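You operate a simulated robot arm through the tools that you are given. There is no shell and no other tool. Be economical: measure what you need, move in short steps, check, and stop when the job is done.

Carry out the task below with a simulated robot arm. There is one attempt and no reset: what you move stays moved.

JOB
Stand the stained nut beside the black spool. It goes on the side that lies toward x +1.0, y +0.0 (a direction in the base frame), with about 3 cm between them.
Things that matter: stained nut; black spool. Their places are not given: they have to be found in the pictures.

It is judged by the outcome, as a careful person would: the job done as asked, and still so three seconds after it is handed in. It fails if anything else is knocked over, pushed out of place, dropped, spilled or broken.

ROBOT AND FRAMES
A 7-joint arm with a two-finger parallel gripper, fixed in place. Base frame: the origin is at the foot of the arm, x ahead of it, y to its left, z up; the work surface is at about z = 0. Units: mm, rad, N and s.
With the tool pointing down near the work surface it reaches from about 240 to 620 mm from the base axis. Its first joint turns from -1.152 to 1.152 rad. Payload 2.6 kg.
The TCP is the grasp point between the finger pads, 30 mm short of the fingertips. In the tool frame z runs along the fingers and y along their closing line. The gripper opens to 94 mm. The fingers are 28 mm wide and 10 mm thick; the gripper's body (50 by 96 mm) begins 55 mm behind the TCP.
Orientation is that of the tool frame in the base frame, as [roll, pitch, yaw] about the fixed x, y, z axes, in that order (R = Rz(yaw) Ry(pitch) Rx(roll)). With the fingers straight down and closing along the base's y, the tool's x points along the base's -x, its y along +y and its z along -z.

CONTROLS
- The arm moves only by the tool step_arm. Its argument "deltas" is a list of rows, each a list of 3 entries, a list of its own where there are three numbers: the shift along the base's x, y, z in mm, then the turn, a rotation vector about the base's x, y, z in rad, then the finger opening in mm, from 0 to 94. In form: [[[x, y, z], [wx, wy, wz], jaw], ...]. A call has 1 to 12 rows; each row shifts and turns the commanded pose from where the row before left it. Rows are played at 5 a second. More than 50 mm and 0.15 rad between two rows, or a gripper value outside its range, and nothing of the call is played. A pose out of reach is approached as far as the arm can. The call stops where the force on the tool passes 40 N (or 10 N more than at its start, if that is more) or the arm is blocked; 0.2 s more then pass. Each finger travels about 72 mm/s and halts on what it meets, pressing with about 28 N; the grip force reading is that of the motor and also rises with nothing between the fingers. The clock runs only during rows and for 0.2 s after the last one: add rows that do not move to give the fingers time. The reply holds the time, the measured pose of the TCP, the force on the tool along the base axes, the opening and the grip force, in the units named above and with some noise, and new pictures: "pictures" is both (left out), scene, wrist or none.
- Cameras (640 x 400 px; columns grow to the right, rows downward): "scene" is fixed at [21, 437.4, 557.1]; the picture's right is [-0.79, -0.61, 0.00], its down [-0.43, 0.56, -0.71] and it looks along [0.43, -0.56, -0.70] (base axes); focal length 359 px, centre (320, 200). "wrist" rides on the gripper at [76, 14, -103] in the tool frame; the picture's right is [-0.18, 0.98, 0.00], its down [-0.75, -0.14, -0.64] and it looks along [-0.63, -0.12, 0.77] (tool axes); focal length 243 px, centre (320, 200).
- point_at(camera, pixels): for up to 12 pixels [column, row] of the newest picture of that camera ("zoom" is the newest enlarged one), the place [x, y, z] in the base frame of the surface seen there, good to about 3 mm, but the place of the scene camera against the robot may be out by one fixed shift of up to 18 mm in any direction. It takes no simulated time.
- zoom(camera, box): a new picture of the part [left, top, right, bottom] of that camera's present view, enlarged. It takes no simulated time.
- job_done(): hands the job in; it is judged then, once.

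Go step by step. Measure first, check grasps and placings, and put right what went wrong. The budget is 60 turns and 170 pictures, counting those below and the enlarged ones. Unless the task says otherwise, let go and move clear before handing in, and close with one line.

The tools are called after "Request:" by a JSON object that holds its "name" and its "arguments". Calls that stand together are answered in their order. step_arm: Moves the arm, as the interface text tells. Its arguments: {"type":"object","properties":{"deltas":{"type":"array"},"pictures":{"type":"string","enum":["both","scene","wrist","none"]}},"required":["deltas"]} The other tools are called the same way: point_at (camera, pixels) gives the place of the surface under pixels of a picture; zoom (camera, box) takes an enlarged picture of a part of a camera's view; job_done () hands the job in.

At the start:

```text
time: 0.0
position: [362.2, 50.1, 212.1]
ee_rot: [-3.141, -0.001, -3.14]
force: [-0.5, -0.2, 0.4]
finger_gap: 94.0
grasp_force: 0.1
```

scene: 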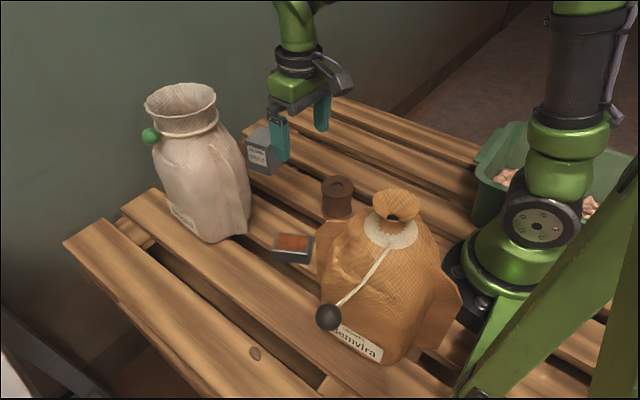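
wrist: 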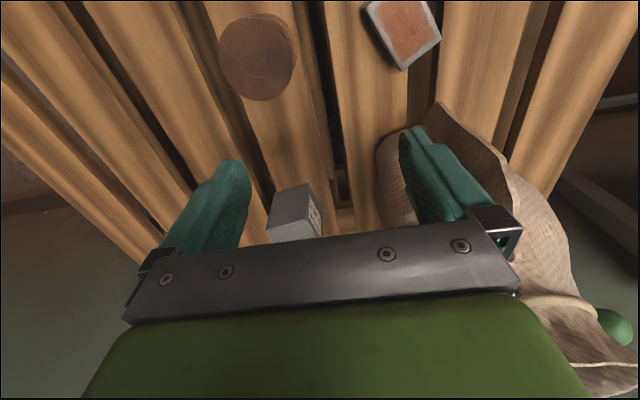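

The pictures show a brown cylinder (337,197), a tray-like thing (293,248), a grey box (260,150) and two sacks; the nut and the spool aren't obvious yet. I'll zoom in.

Request:
{"name": "zoom", "arguments": {"camera": "scene", "box": [230, 110, 390, 270]}}

Request:
{"name": "zoom", "arguments": {"camera": "scene", "box": [440, 100, 640, 240]}}

Request:
{"name": "zoom", "arguments": {"camera": "wrist", "box": [180, 0, 480, 240]}}

```text
2.50 times, centred on (310, 190) of scene
```

zoom: 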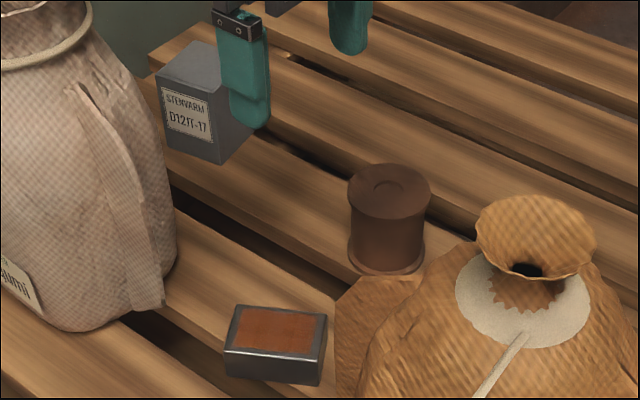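

```text
2.86 times, centred on (540, 170) of scene
```

zoom: 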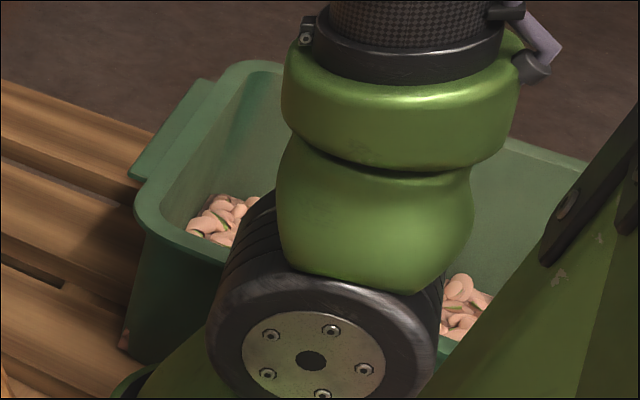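

```text
1.67 times, centred on (330, 120) of wrist
```

zoom: 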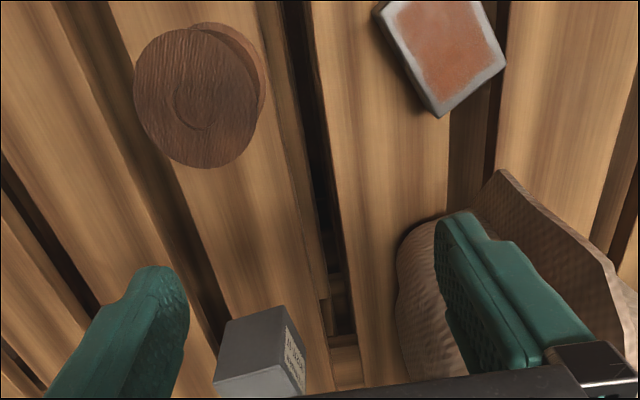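

The spool-like brown thing has a brown colour and the tray has a reddish patch; neither is clearly the target. I'll measure places and look at remaining scene regions.

Request:
{"name": "point_at", "arguments": {"camera": "scene", "pixels": [[337, 184], [337, 215], [293, 241], [291, 260], [260, 135], [255, 165], [328, 317], [397, 203], [200, 230], [150, 135], [500, 150], [437, 330]]}}

Request:
{"name": "zoom", "arguments": {"camera": "scene", "box": [290, 170, 490, 370]}}

Request:
{"name": "zoom", "arguments": {"camera": "scene", "box": [60, 70, 260, 250]}}

```text
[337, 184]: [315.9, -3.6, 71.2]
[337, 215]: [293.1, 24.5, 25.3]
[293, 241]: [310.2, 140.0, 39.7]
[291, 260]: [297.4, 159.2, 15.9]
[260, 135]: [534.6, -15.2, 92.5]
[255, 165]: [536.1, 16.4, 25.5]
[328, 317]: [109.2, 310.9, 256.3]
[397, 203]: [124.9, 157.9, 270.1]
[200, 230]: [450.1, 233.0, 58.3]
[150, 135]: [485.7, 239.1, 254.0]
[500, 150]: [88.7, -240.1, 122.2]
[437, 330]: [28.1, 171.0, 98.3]
```

```text
2.00 times, centred on (390, 270) of scene
```

zoom: 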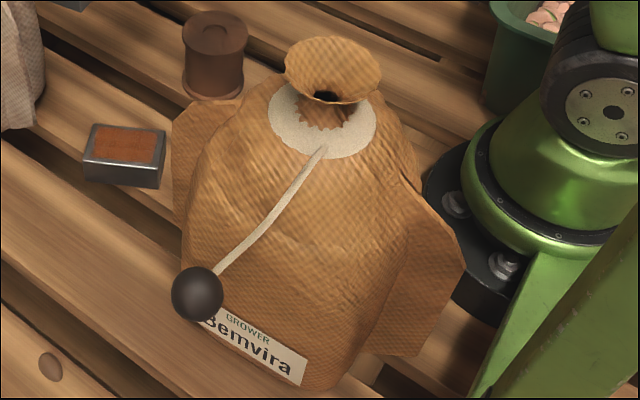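

```text
2.22 times, centred on (160, 160) of scene
```

zoom: 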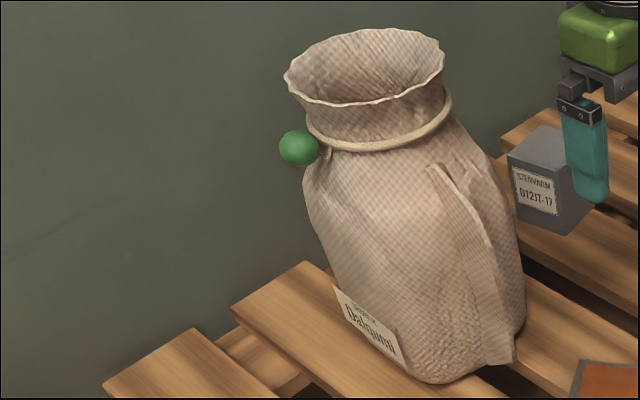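

The nut and black spool are not visible; they may be hidden behind the orange sack. I'll raise the arm and pull it back to look with the wrist camera.

Request:
{"name": "step_arm", "arguments": {"deltas": [[[0, 0, 40], [0, 0, 0], 94], [[-10, -10, 40], [0, 0, 0], 94], [[-30, -10, 20], [0, 0, 0], 94], [[-30, -10, 0], [0, 0, 0], 94], [[0, 0, 0], [0, 0, 0], 94]]}}

```text
time: 1.2
position: [290.7, 21.6, 309.6]
ee_rot: [3.141, 0.001, 3.139]
force: [0.1, -1.0, 0.9]
finger_gap: 93.9
grasp_force: 0.0
```

scene: 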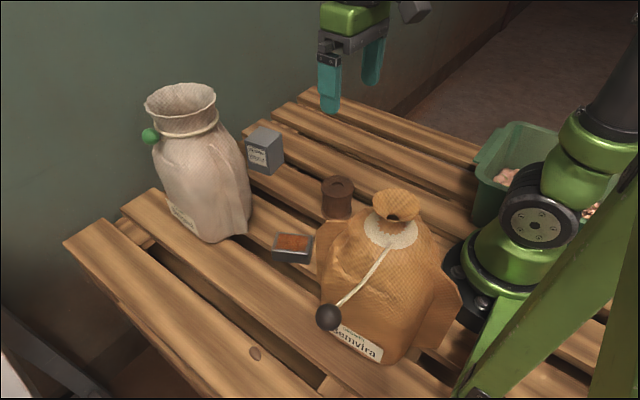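
wrist: 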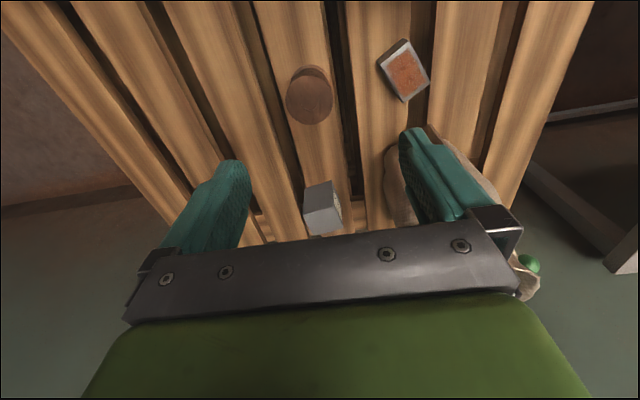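

Still no nut or black spool near (320,100). I'll tilt the tool so the wrist camera looks back at the area beside the orange sack near the base.

Request:
{"name": "step_arm", "arguments": {"deltas": [[[0, 0, 10], [0, 0.14, 0], 94], [[0, 0, 10], [0, 0.14, 0], 94], [[0, 0, 10], [0, 0.14, 0], 94], [[0, 0, 0], [0, 0.14, 0], 94], [[0, 0, 0], [0, 0.14, 0], 94], [[0, 0, 0], [0, 0, 0], 94]]}}

```text
time: 2.6
position: [263.9, 5.4, 326.8]
ee_rot: [3.141, -0.701, 3.141]
force: [0.6, -0.6, 0.4]
finger_gap: 94.2
grasp_force: 0.1
out of reach, approached as far as the arm can: row 5
```

scene: 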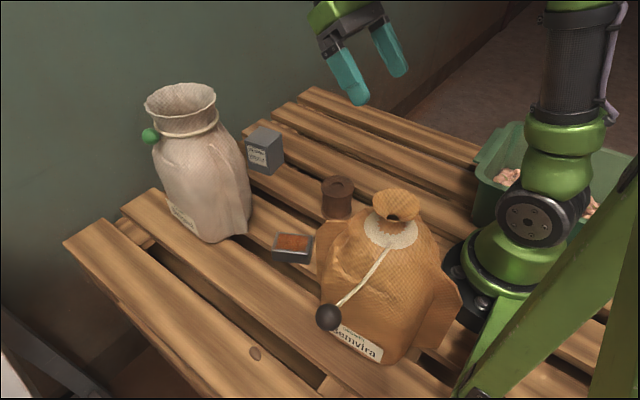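
wrist: 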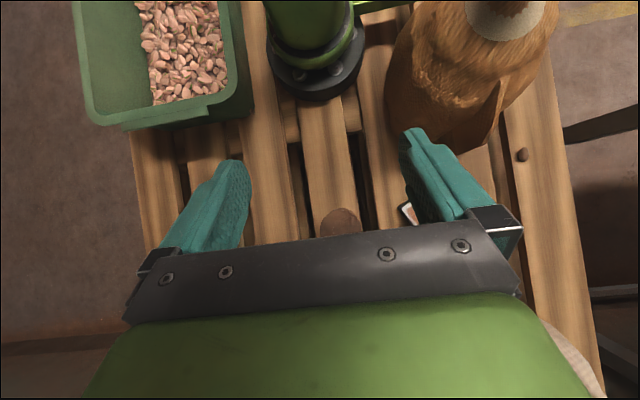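

Nothing is hidden behind the orange sack, but a small brown lump shows at wrist (522,155) = scene (255,353), perhaps a nut. I'll zoom in on it.

Request:
{"name": "zoom", "arguments": {"camera": "scene", "box": [215, 328, 295, 378]}}

Request:
{"name": "zoom", "arguments": {"camera": "wrist", "box": [380, 0, 640, 250]}}

Request:
{"name": "point_at", "arguments": {"camera": "scene", "pixels": [[255, 353], [240, 353], [270, 353], [255, 362], [255, 345]]}}

Request:
{"name": "zoom", "arguments": {"camera": "scene", "box": [300, 160, 380, 230]}}

```text
8.00 times, centred on (255, 353) of scene
```

zoom: 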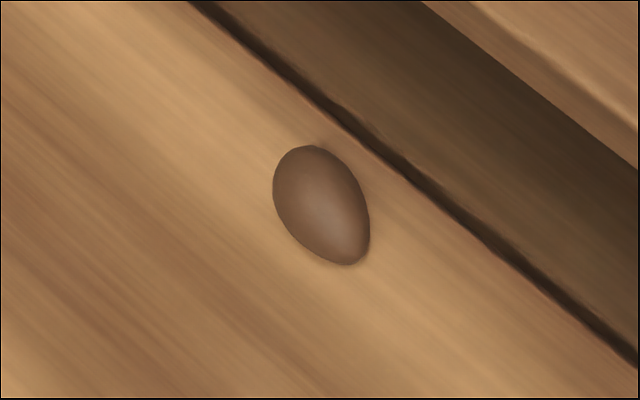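

```text
1.60 times, centred on (510, 125) of wrist
```

zoom: 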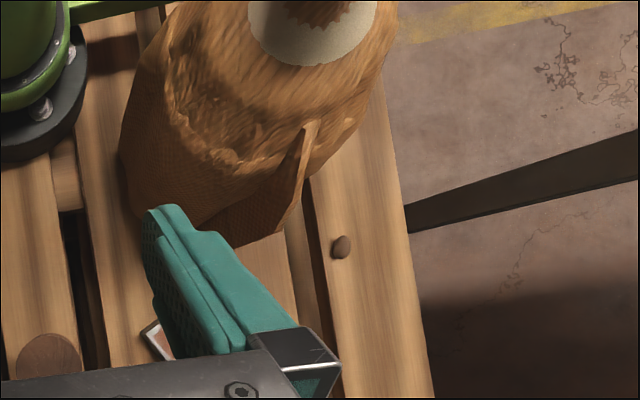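

```text
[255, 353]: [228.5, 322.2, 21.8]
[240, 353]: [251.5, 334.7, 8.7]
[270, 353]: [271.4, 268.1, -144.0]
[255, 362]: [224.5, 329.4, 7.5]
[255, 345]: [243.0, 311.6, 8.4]
```

```text
5.71 times, centred on (340, 195) of scene
```

zoom: 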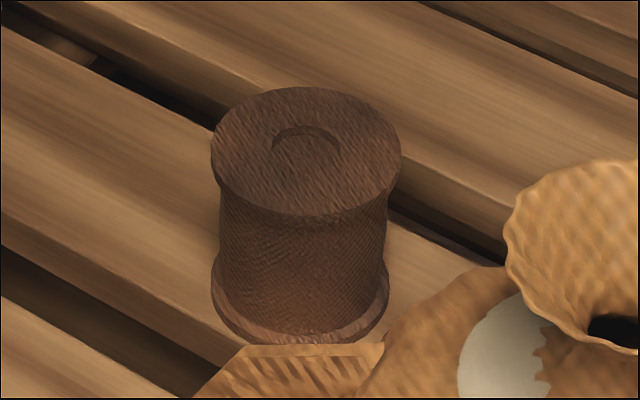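

The lump at scene (255,353) is a small nut-like object at about (228,322). The only visible spool is brown, so I'll check for a black spool behind the tall sack and in it.

Request:
{"name": "step_arm", "arguments": {"deltas": [[[30, 0, 10], [0, -0.14, 0], 94], [[30, 10, 10], [0, -0.14, 0], 94], [[30, 20, 10], [0, -0.14, 0], 94], [[30, 30, 20], [0, -0.14, 0], 94], [[30, 30, 20], [0, -0.14, 0], 94], [[20, 30, 0], [0, 0, 0], 94], [[0, 0, 0], [0, 0, 0], 94]]}}

```text
time: 4.2
position: [435.4, 126.1, 395.9]
ee_rot: [-3.141, 0.001, 3.14]
force: [-1.1, -0.4, 0.0]
finger_gap: 94.1
grasp_force: 0.1
```

scene: 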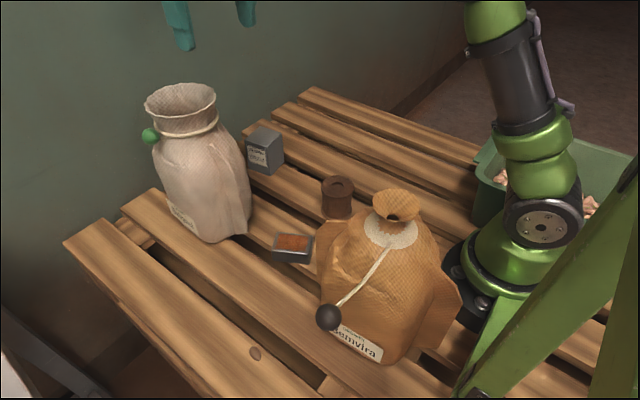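
wrist: 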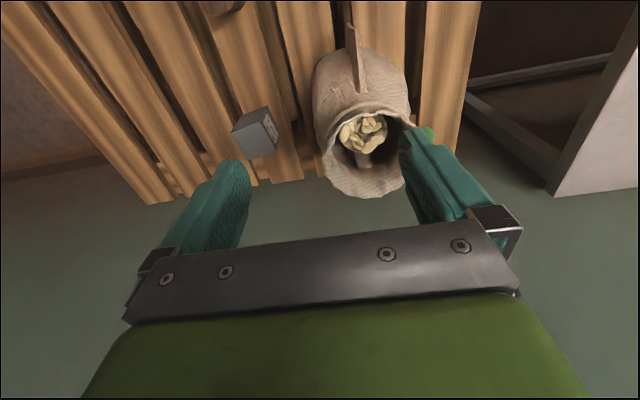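

Behind the tall sack is clear; it holds pale green things at wrist (363,135). I'll zoom there and into the bin to rule out other candidates.

Request:
{"name": "zoom", "arguments": {"camera": "wrist", "box": [290, 60, 450, 220]}}

Request:
{"name": "zoom", "arguments": {"camera": "scene", "box": [460, 120, 640, 240]}}

```text
2.50 times, centred on (370, 140) of wrist
```

zoom: 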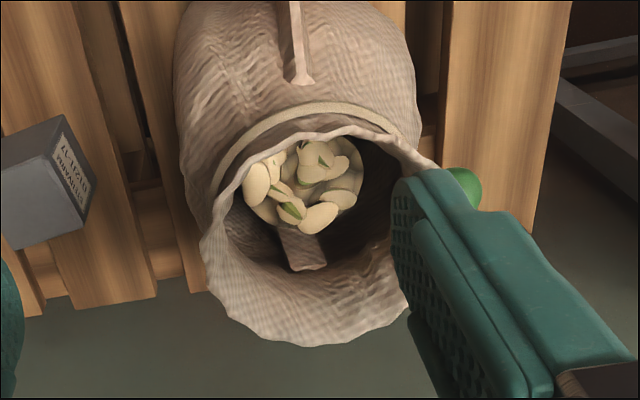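

```text
3.33 times, centred on (550, 180) of scene
```

zoom: 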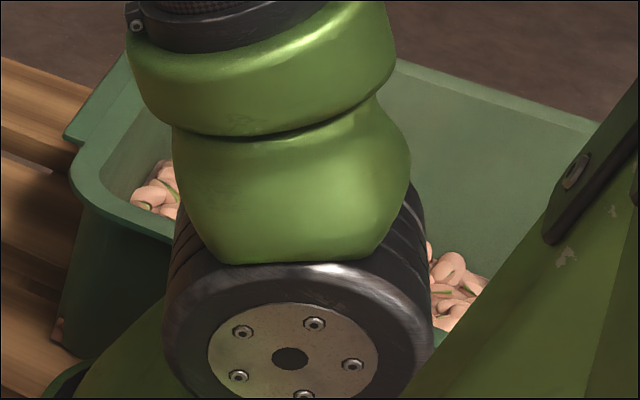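

The sack and bin hold pistachios, so the lone brown one at scene (255,353) is the stained nut, and the only spool is the dark one at (337,195). I'll measure the orange sack's extent, since the nut lies beyond it from the base, and the spool more finely.

Request:
{"name": "point_at", "arguments": {"camera": "scene", "pixels": [[325, 230], [322, 262], [330, 290], [335, 330], [355, 350], [385, 360], [350, 260], [375, 205], [415, 200], [400, 270], [450, 310], [395, 190]]}}

Request:
{"name": "point_at", "arguments": {"camera": "scene", "pixels": [[323, 186], [352, 186], [337, 178], [337, 194], [326, 212], [349, 213], [337, 219], [300, 200], [360, 175], [300, 180], [310, 190], [320, 165]]}}

```text
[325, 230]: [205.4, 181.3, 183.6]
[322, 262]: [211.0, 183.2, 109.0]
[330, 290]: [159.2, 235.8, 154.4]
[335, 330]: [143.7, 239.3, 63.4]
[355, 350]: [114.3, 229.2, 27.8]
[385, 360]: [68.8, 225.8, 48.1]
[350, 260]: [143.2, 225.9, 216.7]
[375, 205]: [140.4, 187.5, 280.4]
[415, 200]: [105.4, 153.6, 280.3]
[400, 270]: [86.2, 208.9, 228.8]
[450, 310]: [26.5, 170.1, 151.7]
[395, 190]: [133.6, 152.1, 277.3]
```

```text
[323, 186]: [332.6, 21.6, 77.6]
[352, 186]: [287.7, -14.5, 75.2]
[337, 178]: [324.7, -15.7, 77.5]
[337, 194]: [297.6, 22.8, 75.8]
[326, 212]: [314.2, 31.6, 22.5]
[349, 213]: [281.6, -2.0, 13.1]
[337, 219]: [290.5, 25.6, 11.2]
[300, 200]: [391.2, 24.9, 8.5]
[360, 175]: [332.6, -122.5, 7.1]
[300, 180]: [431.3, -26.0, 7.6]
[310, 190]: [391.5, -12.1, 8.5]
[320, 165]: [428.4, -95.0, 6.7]
```

Spool centre is about (310,3), radius ~29 mm; the orange sack reaches up to z≈280 with its nearest face ~85 mm from the nut. I'll go above the nut, keeping high.

Request:
{"name": "step_arm", "arguments": {"deltas": [[[-31, 32, 0], [0, 0, 0], 94], [[-31, 32, 0], [0, 0, 0], 94], [[-31, 33, 0], [0, 0, 0], 94], [[-31, 33, -10], [0, 0, 0], 94], [[-31, 33, -20], [0, 0, 0], 94], [[-31, 33, -30], [0, 0, 0], 94], [[0, 0, 0], [0, 0, 0], 94]]}}

```text
refused: row 6 steps farther than a row can; nothing moved
```

Request:
{"name": "step_arm", "arguments": {"deltas": [[[-31, 32, 0], [0, 0, 0], 94], [[-31, 32, 0], [0, 0, 0], 94], [[-31, 33, 0], [0, 0, 0], 94], [[-31, 33, -10], [0, 0, 0], 94], [[-31, 33, -20], [0, 0, 0], 94], [[-31, 33, -20], [0, 0, 0], 94], [[0, 0, 0], [0, 0, 0], 94]]}}

```text
time: 5.8
position: [249.1, 324.7, 346.2]
ee_rot: [-3.14, 0.0, -3.141]
force: [-0.3, 0.7, 0.2]
finger_gap: 93.7
grasp_force: 0.0
```

scene: 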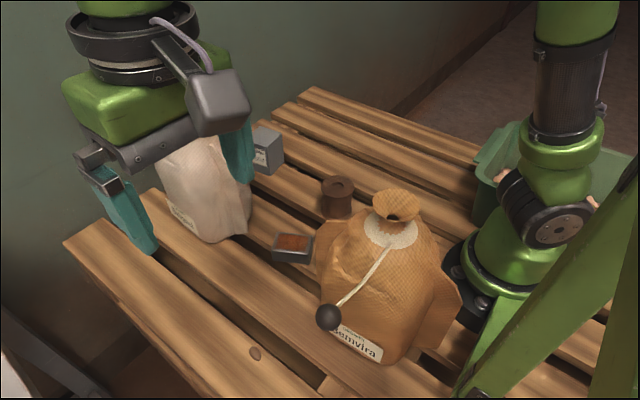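
wrist: 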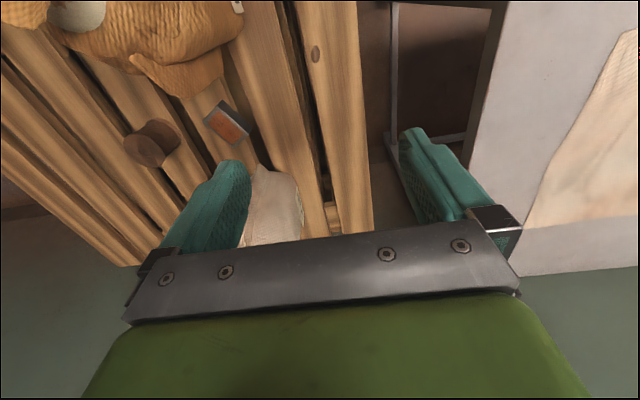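

The nut shows at wrist (315,54). I'll measure it there, along with spool and sack points (wrist frame is more trustworthy).

Request:
{"name": "point_at", "arguments": {"camera": "wrist", "pixels": [[315, 54], [305, 54], [330, 54], [157, 140], [150, 165], [230, 118], [220, 80], [155, 70]]}}

Request:
{"name": "zoom", "arguments": {"camera": "wrist", "box": [280, 30, 350, 80]}}

```text
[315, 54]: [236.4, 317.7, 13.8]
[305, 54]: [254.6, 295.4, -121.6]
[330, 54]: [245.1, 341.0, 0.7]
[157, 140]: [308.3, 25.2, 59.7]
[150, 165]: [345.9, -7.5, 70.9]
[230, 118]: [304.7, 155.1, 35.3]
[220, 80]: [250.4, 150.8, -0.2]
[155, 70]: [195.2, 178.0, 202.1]
```

```text
8.00 times, centred on (315, 55) of wrist
```

zoom: 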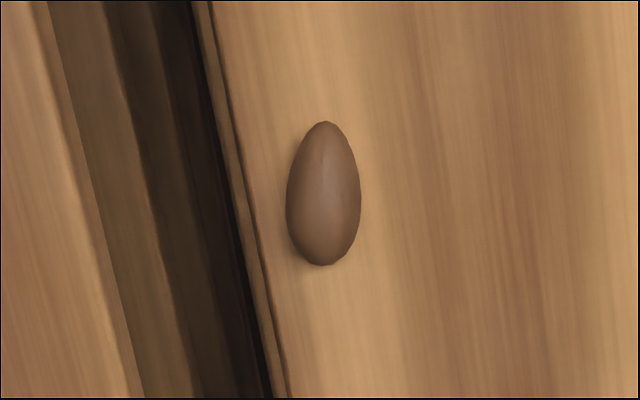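

The nut is at about (236,318), long axis along x, so closing along y suits it. The orange sack's black ball may stick out near the camera's path, so I'll check it and the cord.

Request:
{"name": "point_at", "arguments": {"camera": "scene", "pixels": [[328, 317], [318, 317], [338, 317], [328, 328], [345, 300], [360, 281], [375, 262], [385, 248]]}}

Request:
{"name": "zoom", "arguments": {"camera": "scene", "box": [300, 230, 400, 350]}}

```text
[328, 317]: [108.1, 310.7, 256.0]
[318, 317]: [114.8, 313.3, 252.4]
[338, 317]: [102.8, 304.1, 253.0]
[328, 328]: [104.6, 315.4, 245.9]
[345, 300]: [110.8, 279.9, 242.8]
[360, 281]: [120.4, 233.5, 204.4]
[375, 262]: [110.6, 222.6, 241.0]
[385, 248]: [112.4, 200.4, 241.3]
```

```text
3.33 times, centred on (350, 290) of scene
```

zoom: 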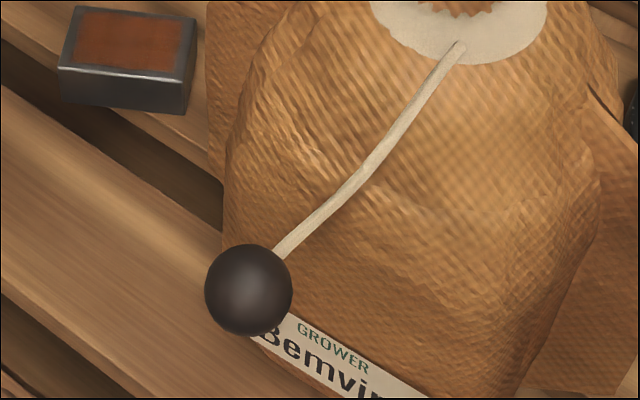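

The ball does stick out (about (116,300,238) after correction), ~55 mm from the camera's path. I'll turn the tool by −0.35 rad (camera swings away, jaws still about across the nut) and descend partway, watching the forearm.

Request:
{"name": "step_arm", "arguments": {"deltas": [[[-5, -2, 0], [0, 0, -0.12], 94], [[-5, -3, 0], [0, 0, -0.12], 94], [[-3, -2, 0], [0, 0, -0.11], 94], [[0, 0, -45], [0, 0, 0], 94], [[0, 0, -45], [0, 0, 0], 94], [[0, 0, -40], [0, 0, 0], 94], [[0, 0, 0], [0, 0, 0], 94]]}}

```text
time: 7.4
position: [236.2, 314.4, 215.1]
ee_rot: [3.141, 0.001, 2.79]
force: [-0.7, -0.4, 0.7]
finger_gap: 94.0
grasp_force: 0.0
```

scene: 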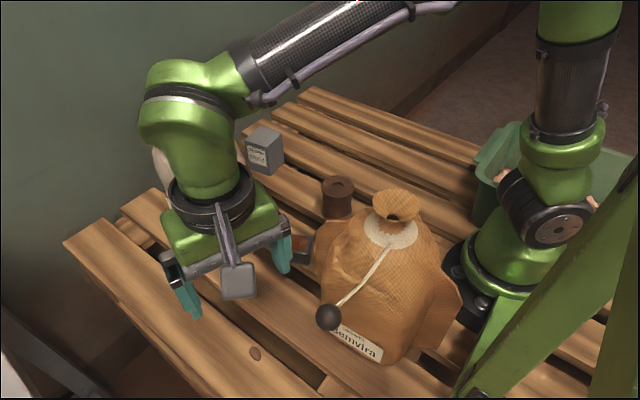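
wrist: 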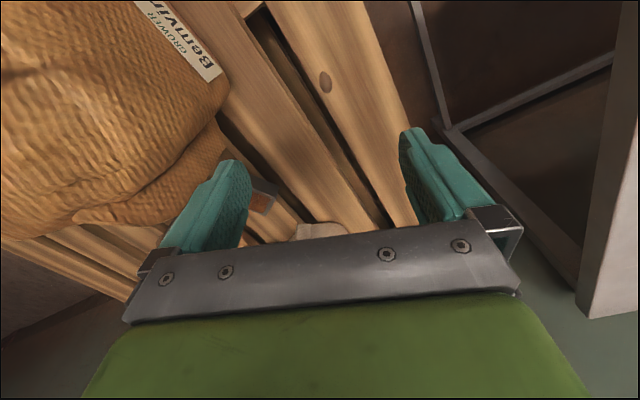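

The forearm is visible from (250,85) to (450,5). I'll measure its underside height relative to the sack neck, and re-measure the nut at wrist (326,82).

Request:
{"name": "point_at", "arguments": {"camera": "scene", "pixels": [[262, 95], [290, 85], [330, 65], [380, 38], [420, 15], [190, 150], [210, 90], [238, 280], [235, 295]]}}

Request:
{"name": "point_at", "arguments": {"camera": "wrist", "pixels": [[326, 82], [323, 72], [330, 92], [321, 84], [331, 80], [345, 85], [226, 90]]}}

Request:
{"name": "zoom", "arguments": {"camera": "wrist", "box": [290, 60, 360, 110]}}

```text
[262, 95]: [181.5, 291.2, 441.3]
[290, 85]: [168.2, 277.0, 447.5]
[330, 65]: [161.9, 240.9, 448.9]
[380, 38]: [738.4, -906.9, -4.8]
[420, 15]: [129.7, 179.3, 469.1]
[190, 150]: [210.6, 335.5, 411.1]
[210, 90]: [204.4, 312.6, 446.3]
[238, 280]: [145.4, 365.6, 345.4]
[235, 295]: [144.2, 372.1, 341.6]
```

```text
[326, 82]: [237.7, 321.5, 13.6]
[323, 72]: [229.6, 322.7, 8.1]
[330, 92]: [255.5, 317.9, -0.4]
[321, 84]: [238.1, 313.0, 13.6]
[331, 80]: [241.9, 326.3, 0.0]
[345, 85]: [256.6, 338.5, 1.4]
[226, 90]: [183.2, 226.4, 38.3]
```

```text
8.00 times, centred on (325, 85) of wrist
```

zoom: 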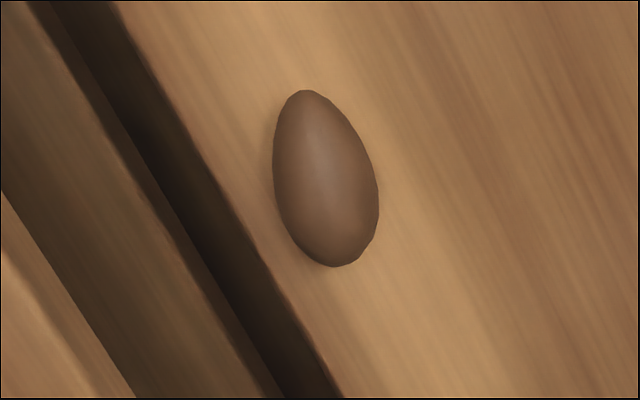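

Nut centre is about (238,320), and the forearm underside should keep roughly 40 mm above the sack neck. I'll correct sideways and descend to z≈120, then check.

Request:
{"name": "step_arm", "arguments": {"deltas": [[[1, 5, 0], [0, 0, 0.08], 94], [[0, 0, -35], [0, 0, 0.08], 80], [[0, 0, -35], [0, 0, 0], 60], [[0, 0, -25], [0, 0, 0], 60], [[0, 0, 0], [0, 0, 0], 60]]}}

```text
time: 8.6
position: [234.9, 321.3, 119.6]
ee_rot: [-3.14, 0.001, 2.95]
force: [-0.1, -0.3, 0.3]
finger_gap: 59.9
grasp_force: 0.0
```

scene: 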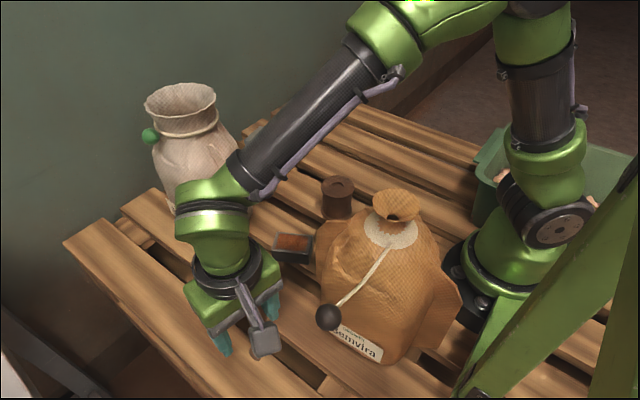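
wrist: 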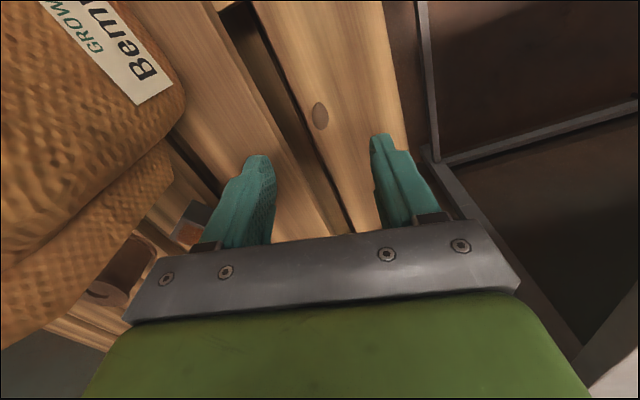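

Camera box (262,340) clears the ball (328,317). I'll measure the forearm's underside and the nut again.

Request:
{"name": "point_at", "arguments": {"camera": "scene", "pixels": [[262, 190], [300, 155], [340, 115], [380, 88], [400, 70], [275, 345], [265, 350]]}}

Request:
{"name": "point_at", "arguments": {"camera": "wrist", "pixels": [[320, 116], [319, 105], [321, 127], [314, 116], [326, 116], [335, 116]]}}

Request:
{"name": "zoom", "arguments": {"camera": "wrist", "box": [240, 80, 400, 180]}}

```text
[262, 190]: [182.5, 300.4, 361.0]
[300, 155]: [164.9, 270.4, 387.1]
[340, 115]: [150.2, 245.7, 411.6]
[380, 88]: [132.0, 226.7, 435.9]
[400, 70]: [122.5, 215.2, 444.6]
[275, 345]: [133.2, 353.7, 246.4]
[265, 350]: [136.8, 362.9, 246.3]
```

```text
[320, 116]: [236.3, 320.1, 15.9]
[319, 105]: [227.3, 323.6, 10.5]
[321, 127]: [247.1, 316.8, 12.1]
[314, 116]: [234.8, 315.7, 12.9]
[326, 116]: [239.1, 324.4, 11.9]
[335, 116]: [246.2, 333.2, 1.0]
```

```text
4.00 times, centred on (320, 130) of wrist
```

zoom: 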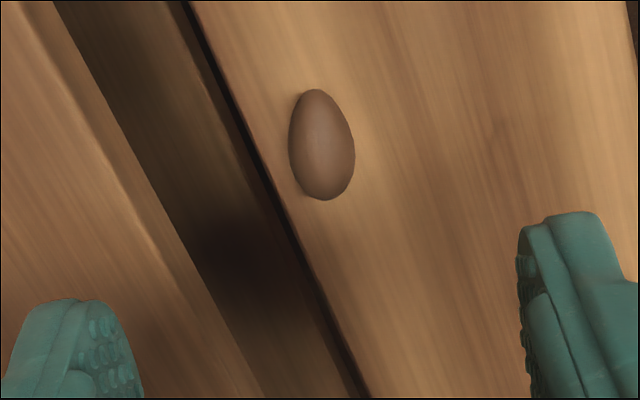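

Nut centre (237,320), about 15 mm high, and the forearm stays well above the sack. I'll descend with the jaw at 45 mm until the fingertips are about 4 mm above the slat.

Request:
{"name": "step_arm", "arguments": {"deltas": [[[1, -1, -30], [0, 0, 0], 45], [[0, 0, -30], [0, 0, 0], 45], [[0, 0, -15], [0, 0, 0], 45], [[0, 0, -10], [0, 0, 0], 45], [[0, 0, 0], [0, 0, 0], 45]]}}

```text
time: 9.8
position: [237.0, 318.3, 34.2]
ee_rot: [-3.141, 0.001, 2.952]
force: [0.2, -0.2, -0.5]
finger_gap: 45.0
grasp_force: 0.1
```

scene: 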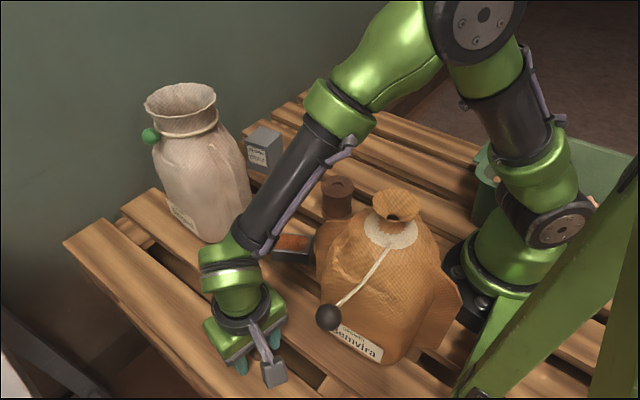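
wrist: 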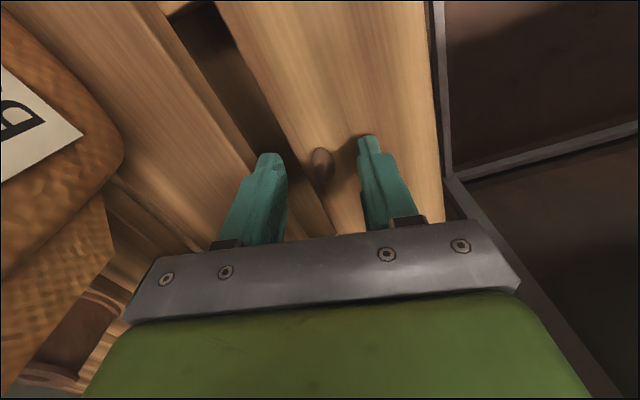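

The nut sits between the fingertips at (321,161). I'll close gradually.

Request:
{"name": "step_arm", "arguments": {"deltas": [[[0, 0, 0], [0, 0, 0], 32], [[0, 0, 0], [0, 0, 0], 22], [[0, 0, 0], [0, 0, 0], 12], [[0, 0, 0], [0, 0, 0], 4], [[0, 0, 0], [0, 0, 0], 4]]}}

Request:
{"name": "zoom", "arguments": {"camera": "wrist", "box": [240, 110, 400, 230]}}

```text
time: 11.0
position: [236.4, 320.1, 34.5]
ee_rot: [3.141, 0.001, 2.952]
force: [0.0, 0.4, -0.1]
finger_gap: 6.4
grasp_force: 3.3
```

scene: 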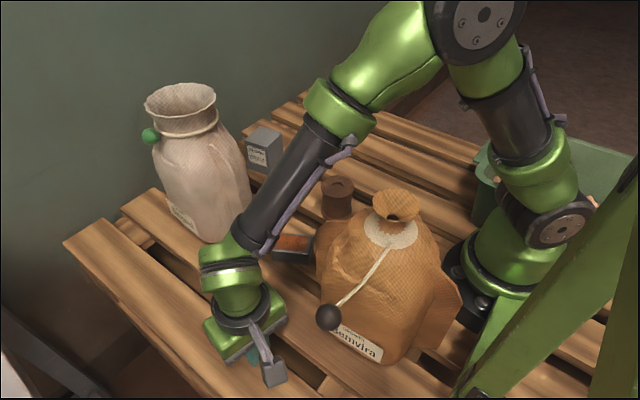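
wrist: 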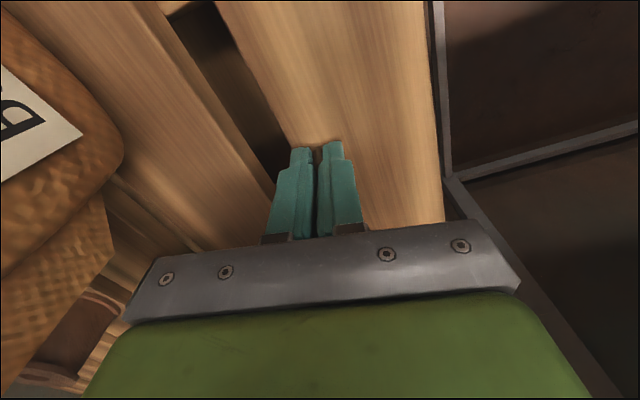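

```text
3.33 times, centred on (320, 170) of wrist
```

zoom: 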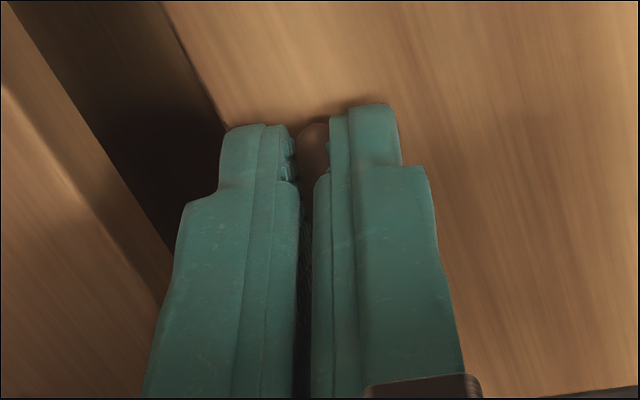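

The nut is visible between the pads at zoom (312,145), gap 6.4 mm, grip 3.3 N and perhaps still closing. I'll close further and then lift 15 mm to test.

Request:
{"name": "step_arm", "arguments": {"deltas": [[[0, 0, 0], [0, 0, 0], 0], [[0, 0, 0], [0, 0, 0], 0], [[0, 0, 15], [0, 0, 0], 0], [[0, 0, 0], [0, 0, 0], 0]], "pictures": "wrist"}}

Request:
{"name": "zoom", "arguments": {"camera": "wrist", "box": [240, 110, 400, 230]}}

```text
time: 12.0
position: [237.2, 319.6, 50.8]
ee_rot: [-3.141, 0.0, 2.951]
force: [-0.1, 0.3, 0.1]
finger_gap: 5.0
grasp_force: 28.2
```

wrist: 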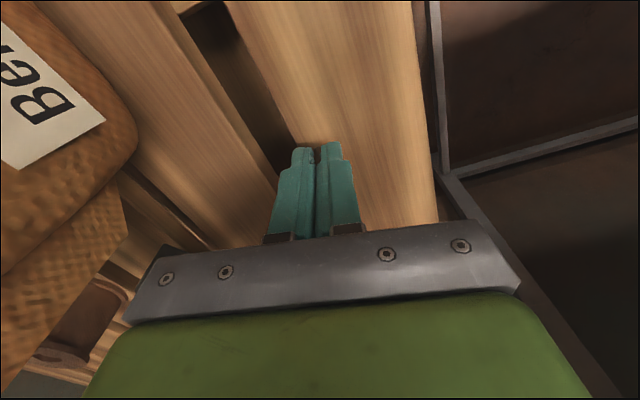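

```text
3.33 times, centred on (320, 170) of wrist
```

zoom: 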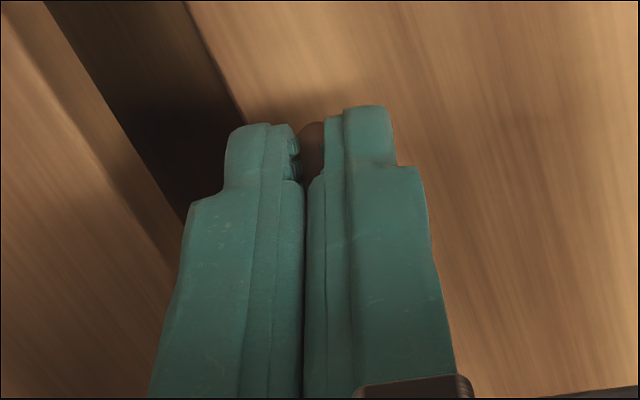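

The nut lifted with the fingers (brown at zoom (312,140)), and the grip holds at 28 N. I'll go straight up, then travel high over toward the spool's +x side.

Request:
{"name": "step_arm", "arguments": {"deltas": [[[0, 0, 40], [0, 0, 0], 0], [[0, 0, 45], [0, 0, 0], 0], [[0, 0, 45], [0, 0, 0], 0], [[0, 0, 45], [0, 0, 0], 0], [[0, 0, 45], [0, 0, 0], 0], [[0, 0, 45], [0, 0, 0], 0], [[0, 0, 15], [0, 0, 0], 0], [[0, 0, 0], [0, 0, 0], 0]]}}

Request:
{"name": "step_arm", "arguments": {"deltas": [[[25, -40, 0], [0, 0, 0.06], 0], [[25, -40, 0], [0, 0, 0.06], 0], [[25, -40, 0], [0, 0, 0.07], 0], [[25, -40, 0], [0, 0, 0], 0], [[25, -40, 0], [0, 0, 0], 0], [[25, -40, 0], [0, 0, 0], 0], [[13, -40, 0], [0, 0, 0], 0], [[0, -40, 0], [0, 0, 0], 0], [[0, 0, -40], [0, 0, 0], 0], [[0, 0, -40], [0, 0, 0], 0], [[0, 0, -40], [0, 0, 0], 0], [[0, 0, 0], [0, 0, 0], 0]]}}

```text
time: 13.8
position: [236.2, 322.5, 330.9]
ee_rot: [-3.141, 0.0, 2.951]
force: [0.3, 0.5, -0.6]
finger_gap: 6.9
grasp_force: 27.9
```

scene: 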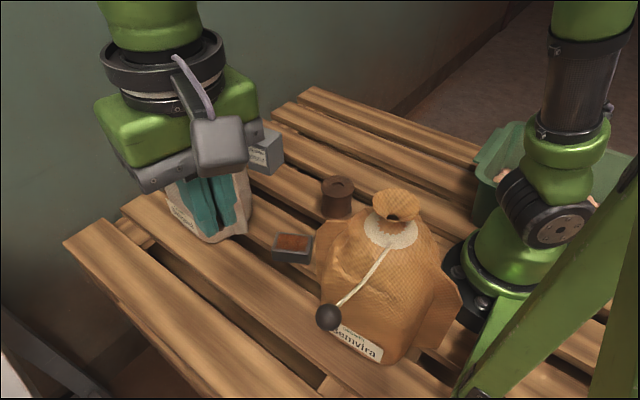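
wrist: 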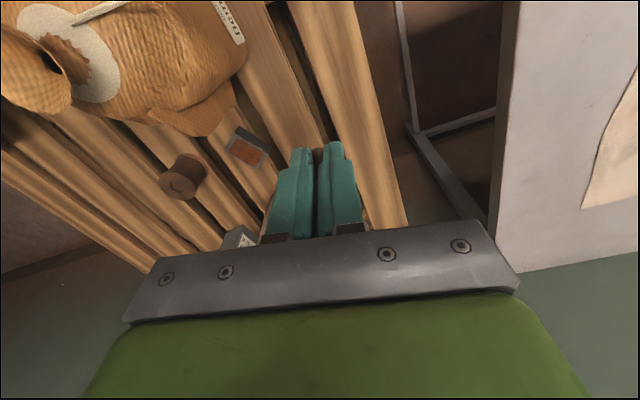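

```text
time: 16.4
position: [398.2, -2.7, 211.2]
ee_rot: [3.141, 0.0, 3.139]
force: [0.8, -0.1, 0.1]
finger_gap: 5.6
grasp_force: 28.4
```

scene: 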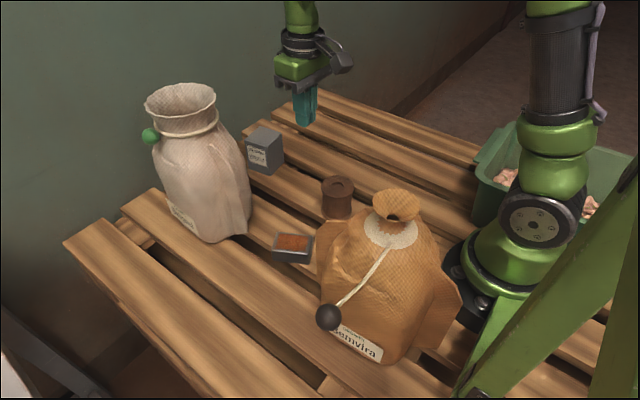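
wrist: 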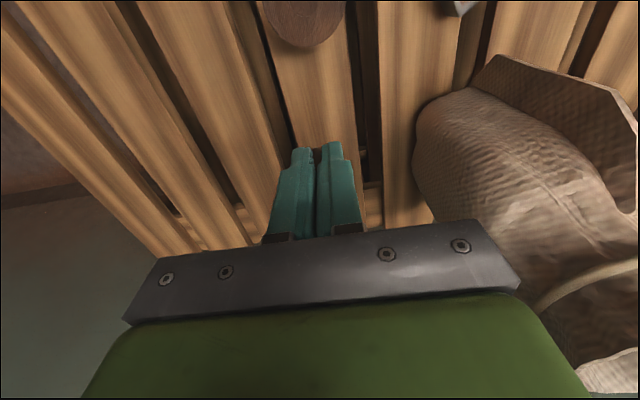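

The spool's near rim shows at wrist (305,47). I'll measure it and the free slat in front of it.

Request:
{"name": "point_at", "arguments": {"camera": "wrist", "pixels": [[306, 45], [306, 20], [268, 8], [340, 8], [306, 55], [306, 90], [290, 100], [340, 100], [279, 90], [352, 90]]}}

Request:
{"name": "zoom", "arguments": {"camera": "wrist", "box": [240, 0, 380, 110]}}

```text
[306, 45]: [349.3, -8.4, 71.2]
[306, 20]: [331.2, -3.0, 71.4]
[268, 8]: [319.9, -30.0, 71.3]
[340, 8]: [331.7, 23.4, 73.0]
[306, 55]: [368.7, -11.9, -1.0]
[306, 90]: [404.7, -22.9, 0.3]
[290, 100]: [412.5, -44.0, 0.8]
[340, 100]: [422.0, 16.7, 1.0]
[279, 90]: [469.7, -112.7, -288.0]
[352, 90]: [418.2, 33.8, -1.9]
```

```text
3.64 times, centred on (310, 55) of wrist
```

zoom: 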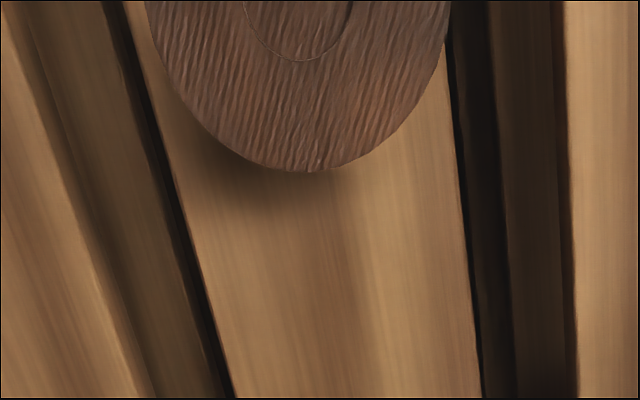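

Spool centre is about (320,-3), radius 30, and the slat spans y −47 to +33. The nut centre goes to x≈392, y≈−3; I'll descend to near the grasp height.

Request:
{"name": "step_arm", "arguments": {"deltas": [[[-6, 0, -40], [0, 0, 0], 0], [[0, 0, -40], [0, 0, 0], 0], [[0, 0, -40], [0, 0, 0], 0], [[0, 0, -30], [0, 0, 0], 0], [[0, 0, -14], [0, 0, 0], 0], [[0, 0, -8], [0, 0, 0], 0], [[0, 0, 0], [0, 0, 0], 0]]}}

Request:
{"name": "zoom", "arguments": {"camera": "scene", "box": [260, 120, 380, 220]}}

```text
time: 18.0
position: [391.9, -2.0, 39.1]
ee_rot: [3.141, -0.001, 3.14]
force: [-0.3, -0.4, -0.1]
finger_gap: 4.1
grasp_force: 28.1
```

scene: 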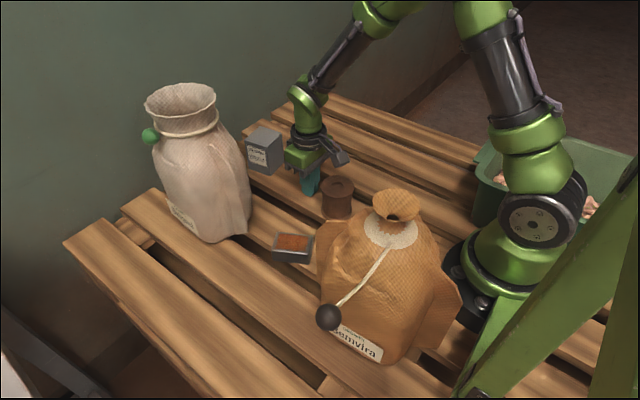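
wrist: 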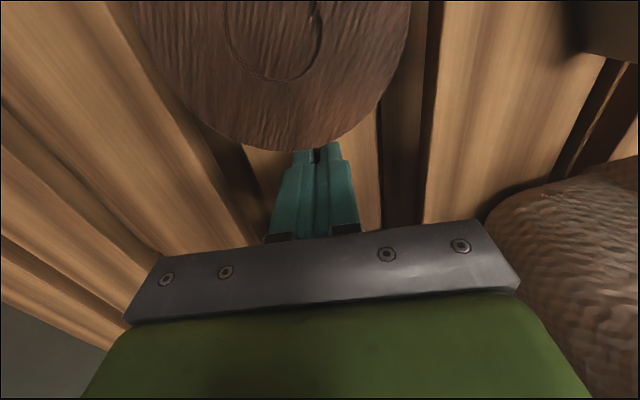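

```text
4.00 times, centred on (320, 170) of scene
```

zoom: 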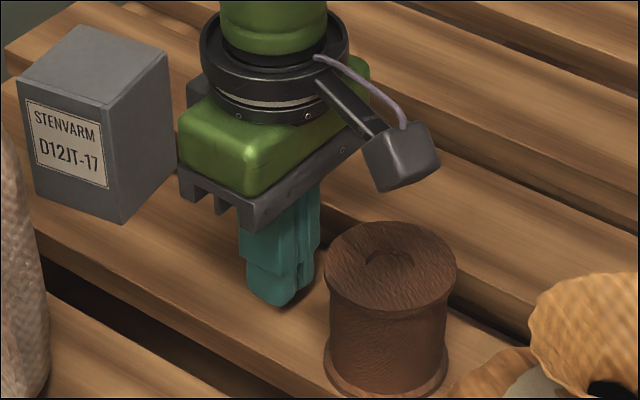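

The fingers are in front of the spool with clearance. I'll lower gently the last 4 mm and open slowly.

Request:
{"name": "step_arm", "arguments": {"deltas": [[[0, 0, -2], [0, 0, 0], 0], [[0, 0, -2], [0, 0, 0], 0], [[0, 0, 0], [0, 0, 0], 0], [[0, 0, 0], [0, 0, 0], 7], [[0, 0, 0], [0, 0, 0], 11], [[0, 0, 0], [0, 0, 0], 15], [[0, 0, 0], [0, 0, 0], 22], [[0, 0, 0], [0, 0, 0], 32], [[0, 0, 0], [0, 0, 0], 32]]}}

Request:
{"name": "zoom", "arguments": {"camera": "wrist", "box": [240, 110, 400, 230]}}

```text
time: 20.0
position: [392.5, -0.9, 35.5]
ee_rot: [3.141, 0.0, 3.14]
force: [0.3, -0.7, -0.1]
finger_gap: 32.0
grasp_force: 0.1
```

scene: 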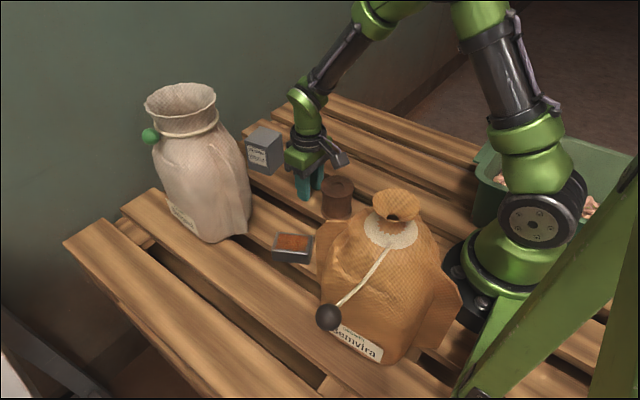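
wrist: 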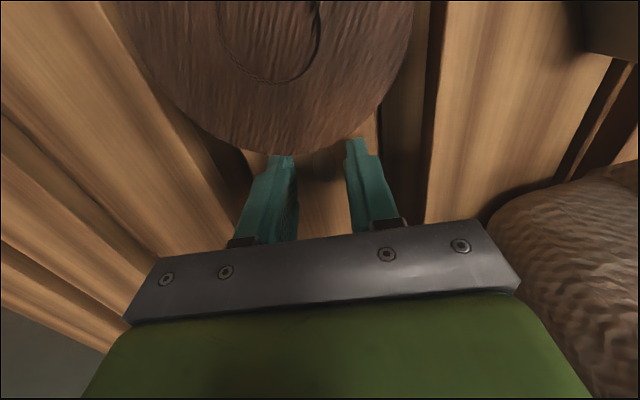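

```text
3.33 times, centred on (320, 170) of wrist
```

zoom: 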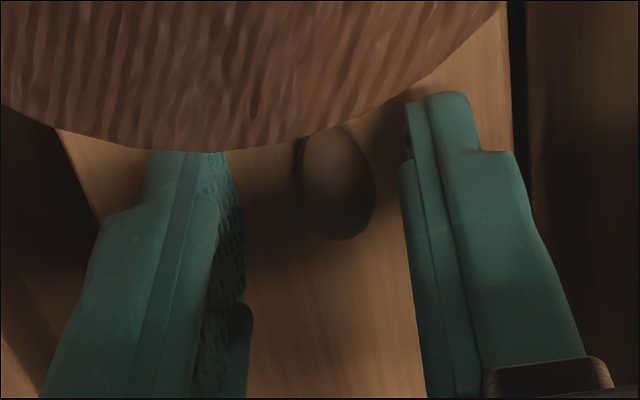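

The nut rests on the slat between the open fingers (zoom (338,185)). I'll rise straight up and measure.

Request:
{"name": "step_arm", "arguments": {"deltas": [[[0, 0, 20], [0, 0, 0], 36], [[0, 0, 40], [0, 0, 0], 36], [[0, 0, 40], [0, 0, 0], 36], [[0, 0, 40], [0, 0, 0], 36], [[0, 0, 40], [0, 0, 0], 36], [[-30, 0, 30], [0, 0, 0], 36], [[-30, 0, 0], [0, 0, 0], 36], [[0, 0, 0], [0, 0, 0], 36]]}}

Request:
{"name": "zoom", "arguments": {"camera": "scene", "box": [260, 140, 360, 230]}}

Request:
{"name": "zoom", "arguments": {"camera": "wrist", "box": [220, 0, 420, 150]}}

```text
time: 21.8
position: [332.7, -0.6, 245.9]
ee_rot: [-3.14, 0.0, 3.141]
force: [-0.6, -0.4, 0.8]
finger_gap: 35.7
grasp_force: 0.2
```

scene: 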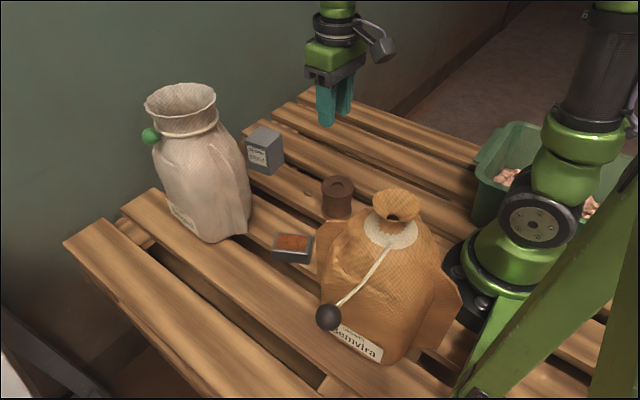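
wrist: 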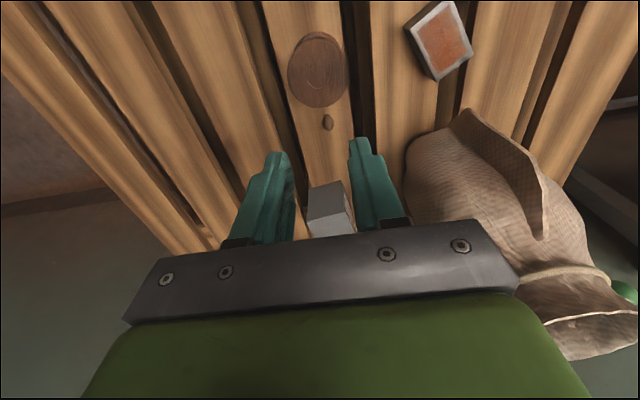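

```text
4.44 times, centred on (310, 185) of scene
```

zoom: 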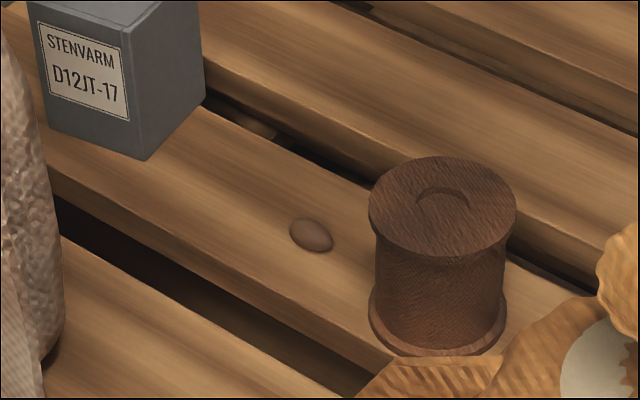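

```text
2.67 times, centred on (320, 75) of wrist
```

zoom: 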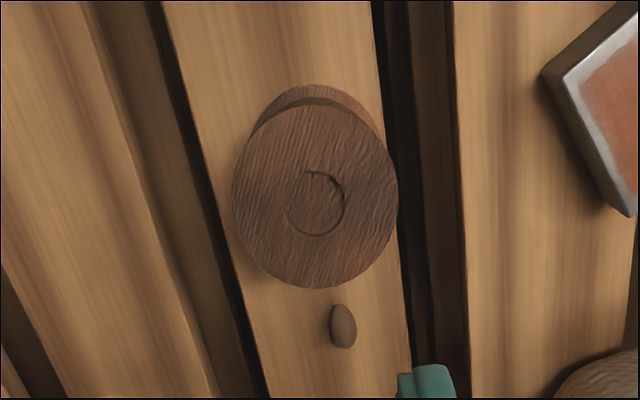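

Request:
{"name": "point_at", "arguments": {"camera": "wrist", "pixels": [[328, 122], [327, 115], [329, 129], [318, 36], [318, 107], [290, 70], [345, 70], [318, 70]]}}

```text
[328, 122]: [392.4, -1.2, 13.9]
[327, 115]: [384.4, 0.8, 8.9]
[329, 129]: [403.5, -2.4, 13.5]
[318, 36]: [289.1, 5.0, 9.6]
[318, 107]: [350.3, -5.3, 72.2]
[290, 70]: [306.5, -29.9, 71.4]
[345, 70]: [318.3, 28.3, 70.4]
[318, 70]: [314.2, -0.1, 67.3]
```

The stained nut rests at about (393,−1). The spool's edge is at x≈350, so the gap is about 31 mm on the +x side, and everything else is in its place with the arm clear. I'm handing in.

Request:
{"name": "job_done", "arguments": {}}

```text
The job is handed in.
```

I set the stained nut on the slat on the +x side of the spool, about 3 cm from its edge. The only spool in view was dark brown, so I took it as the black one; nothing else was disturbed.
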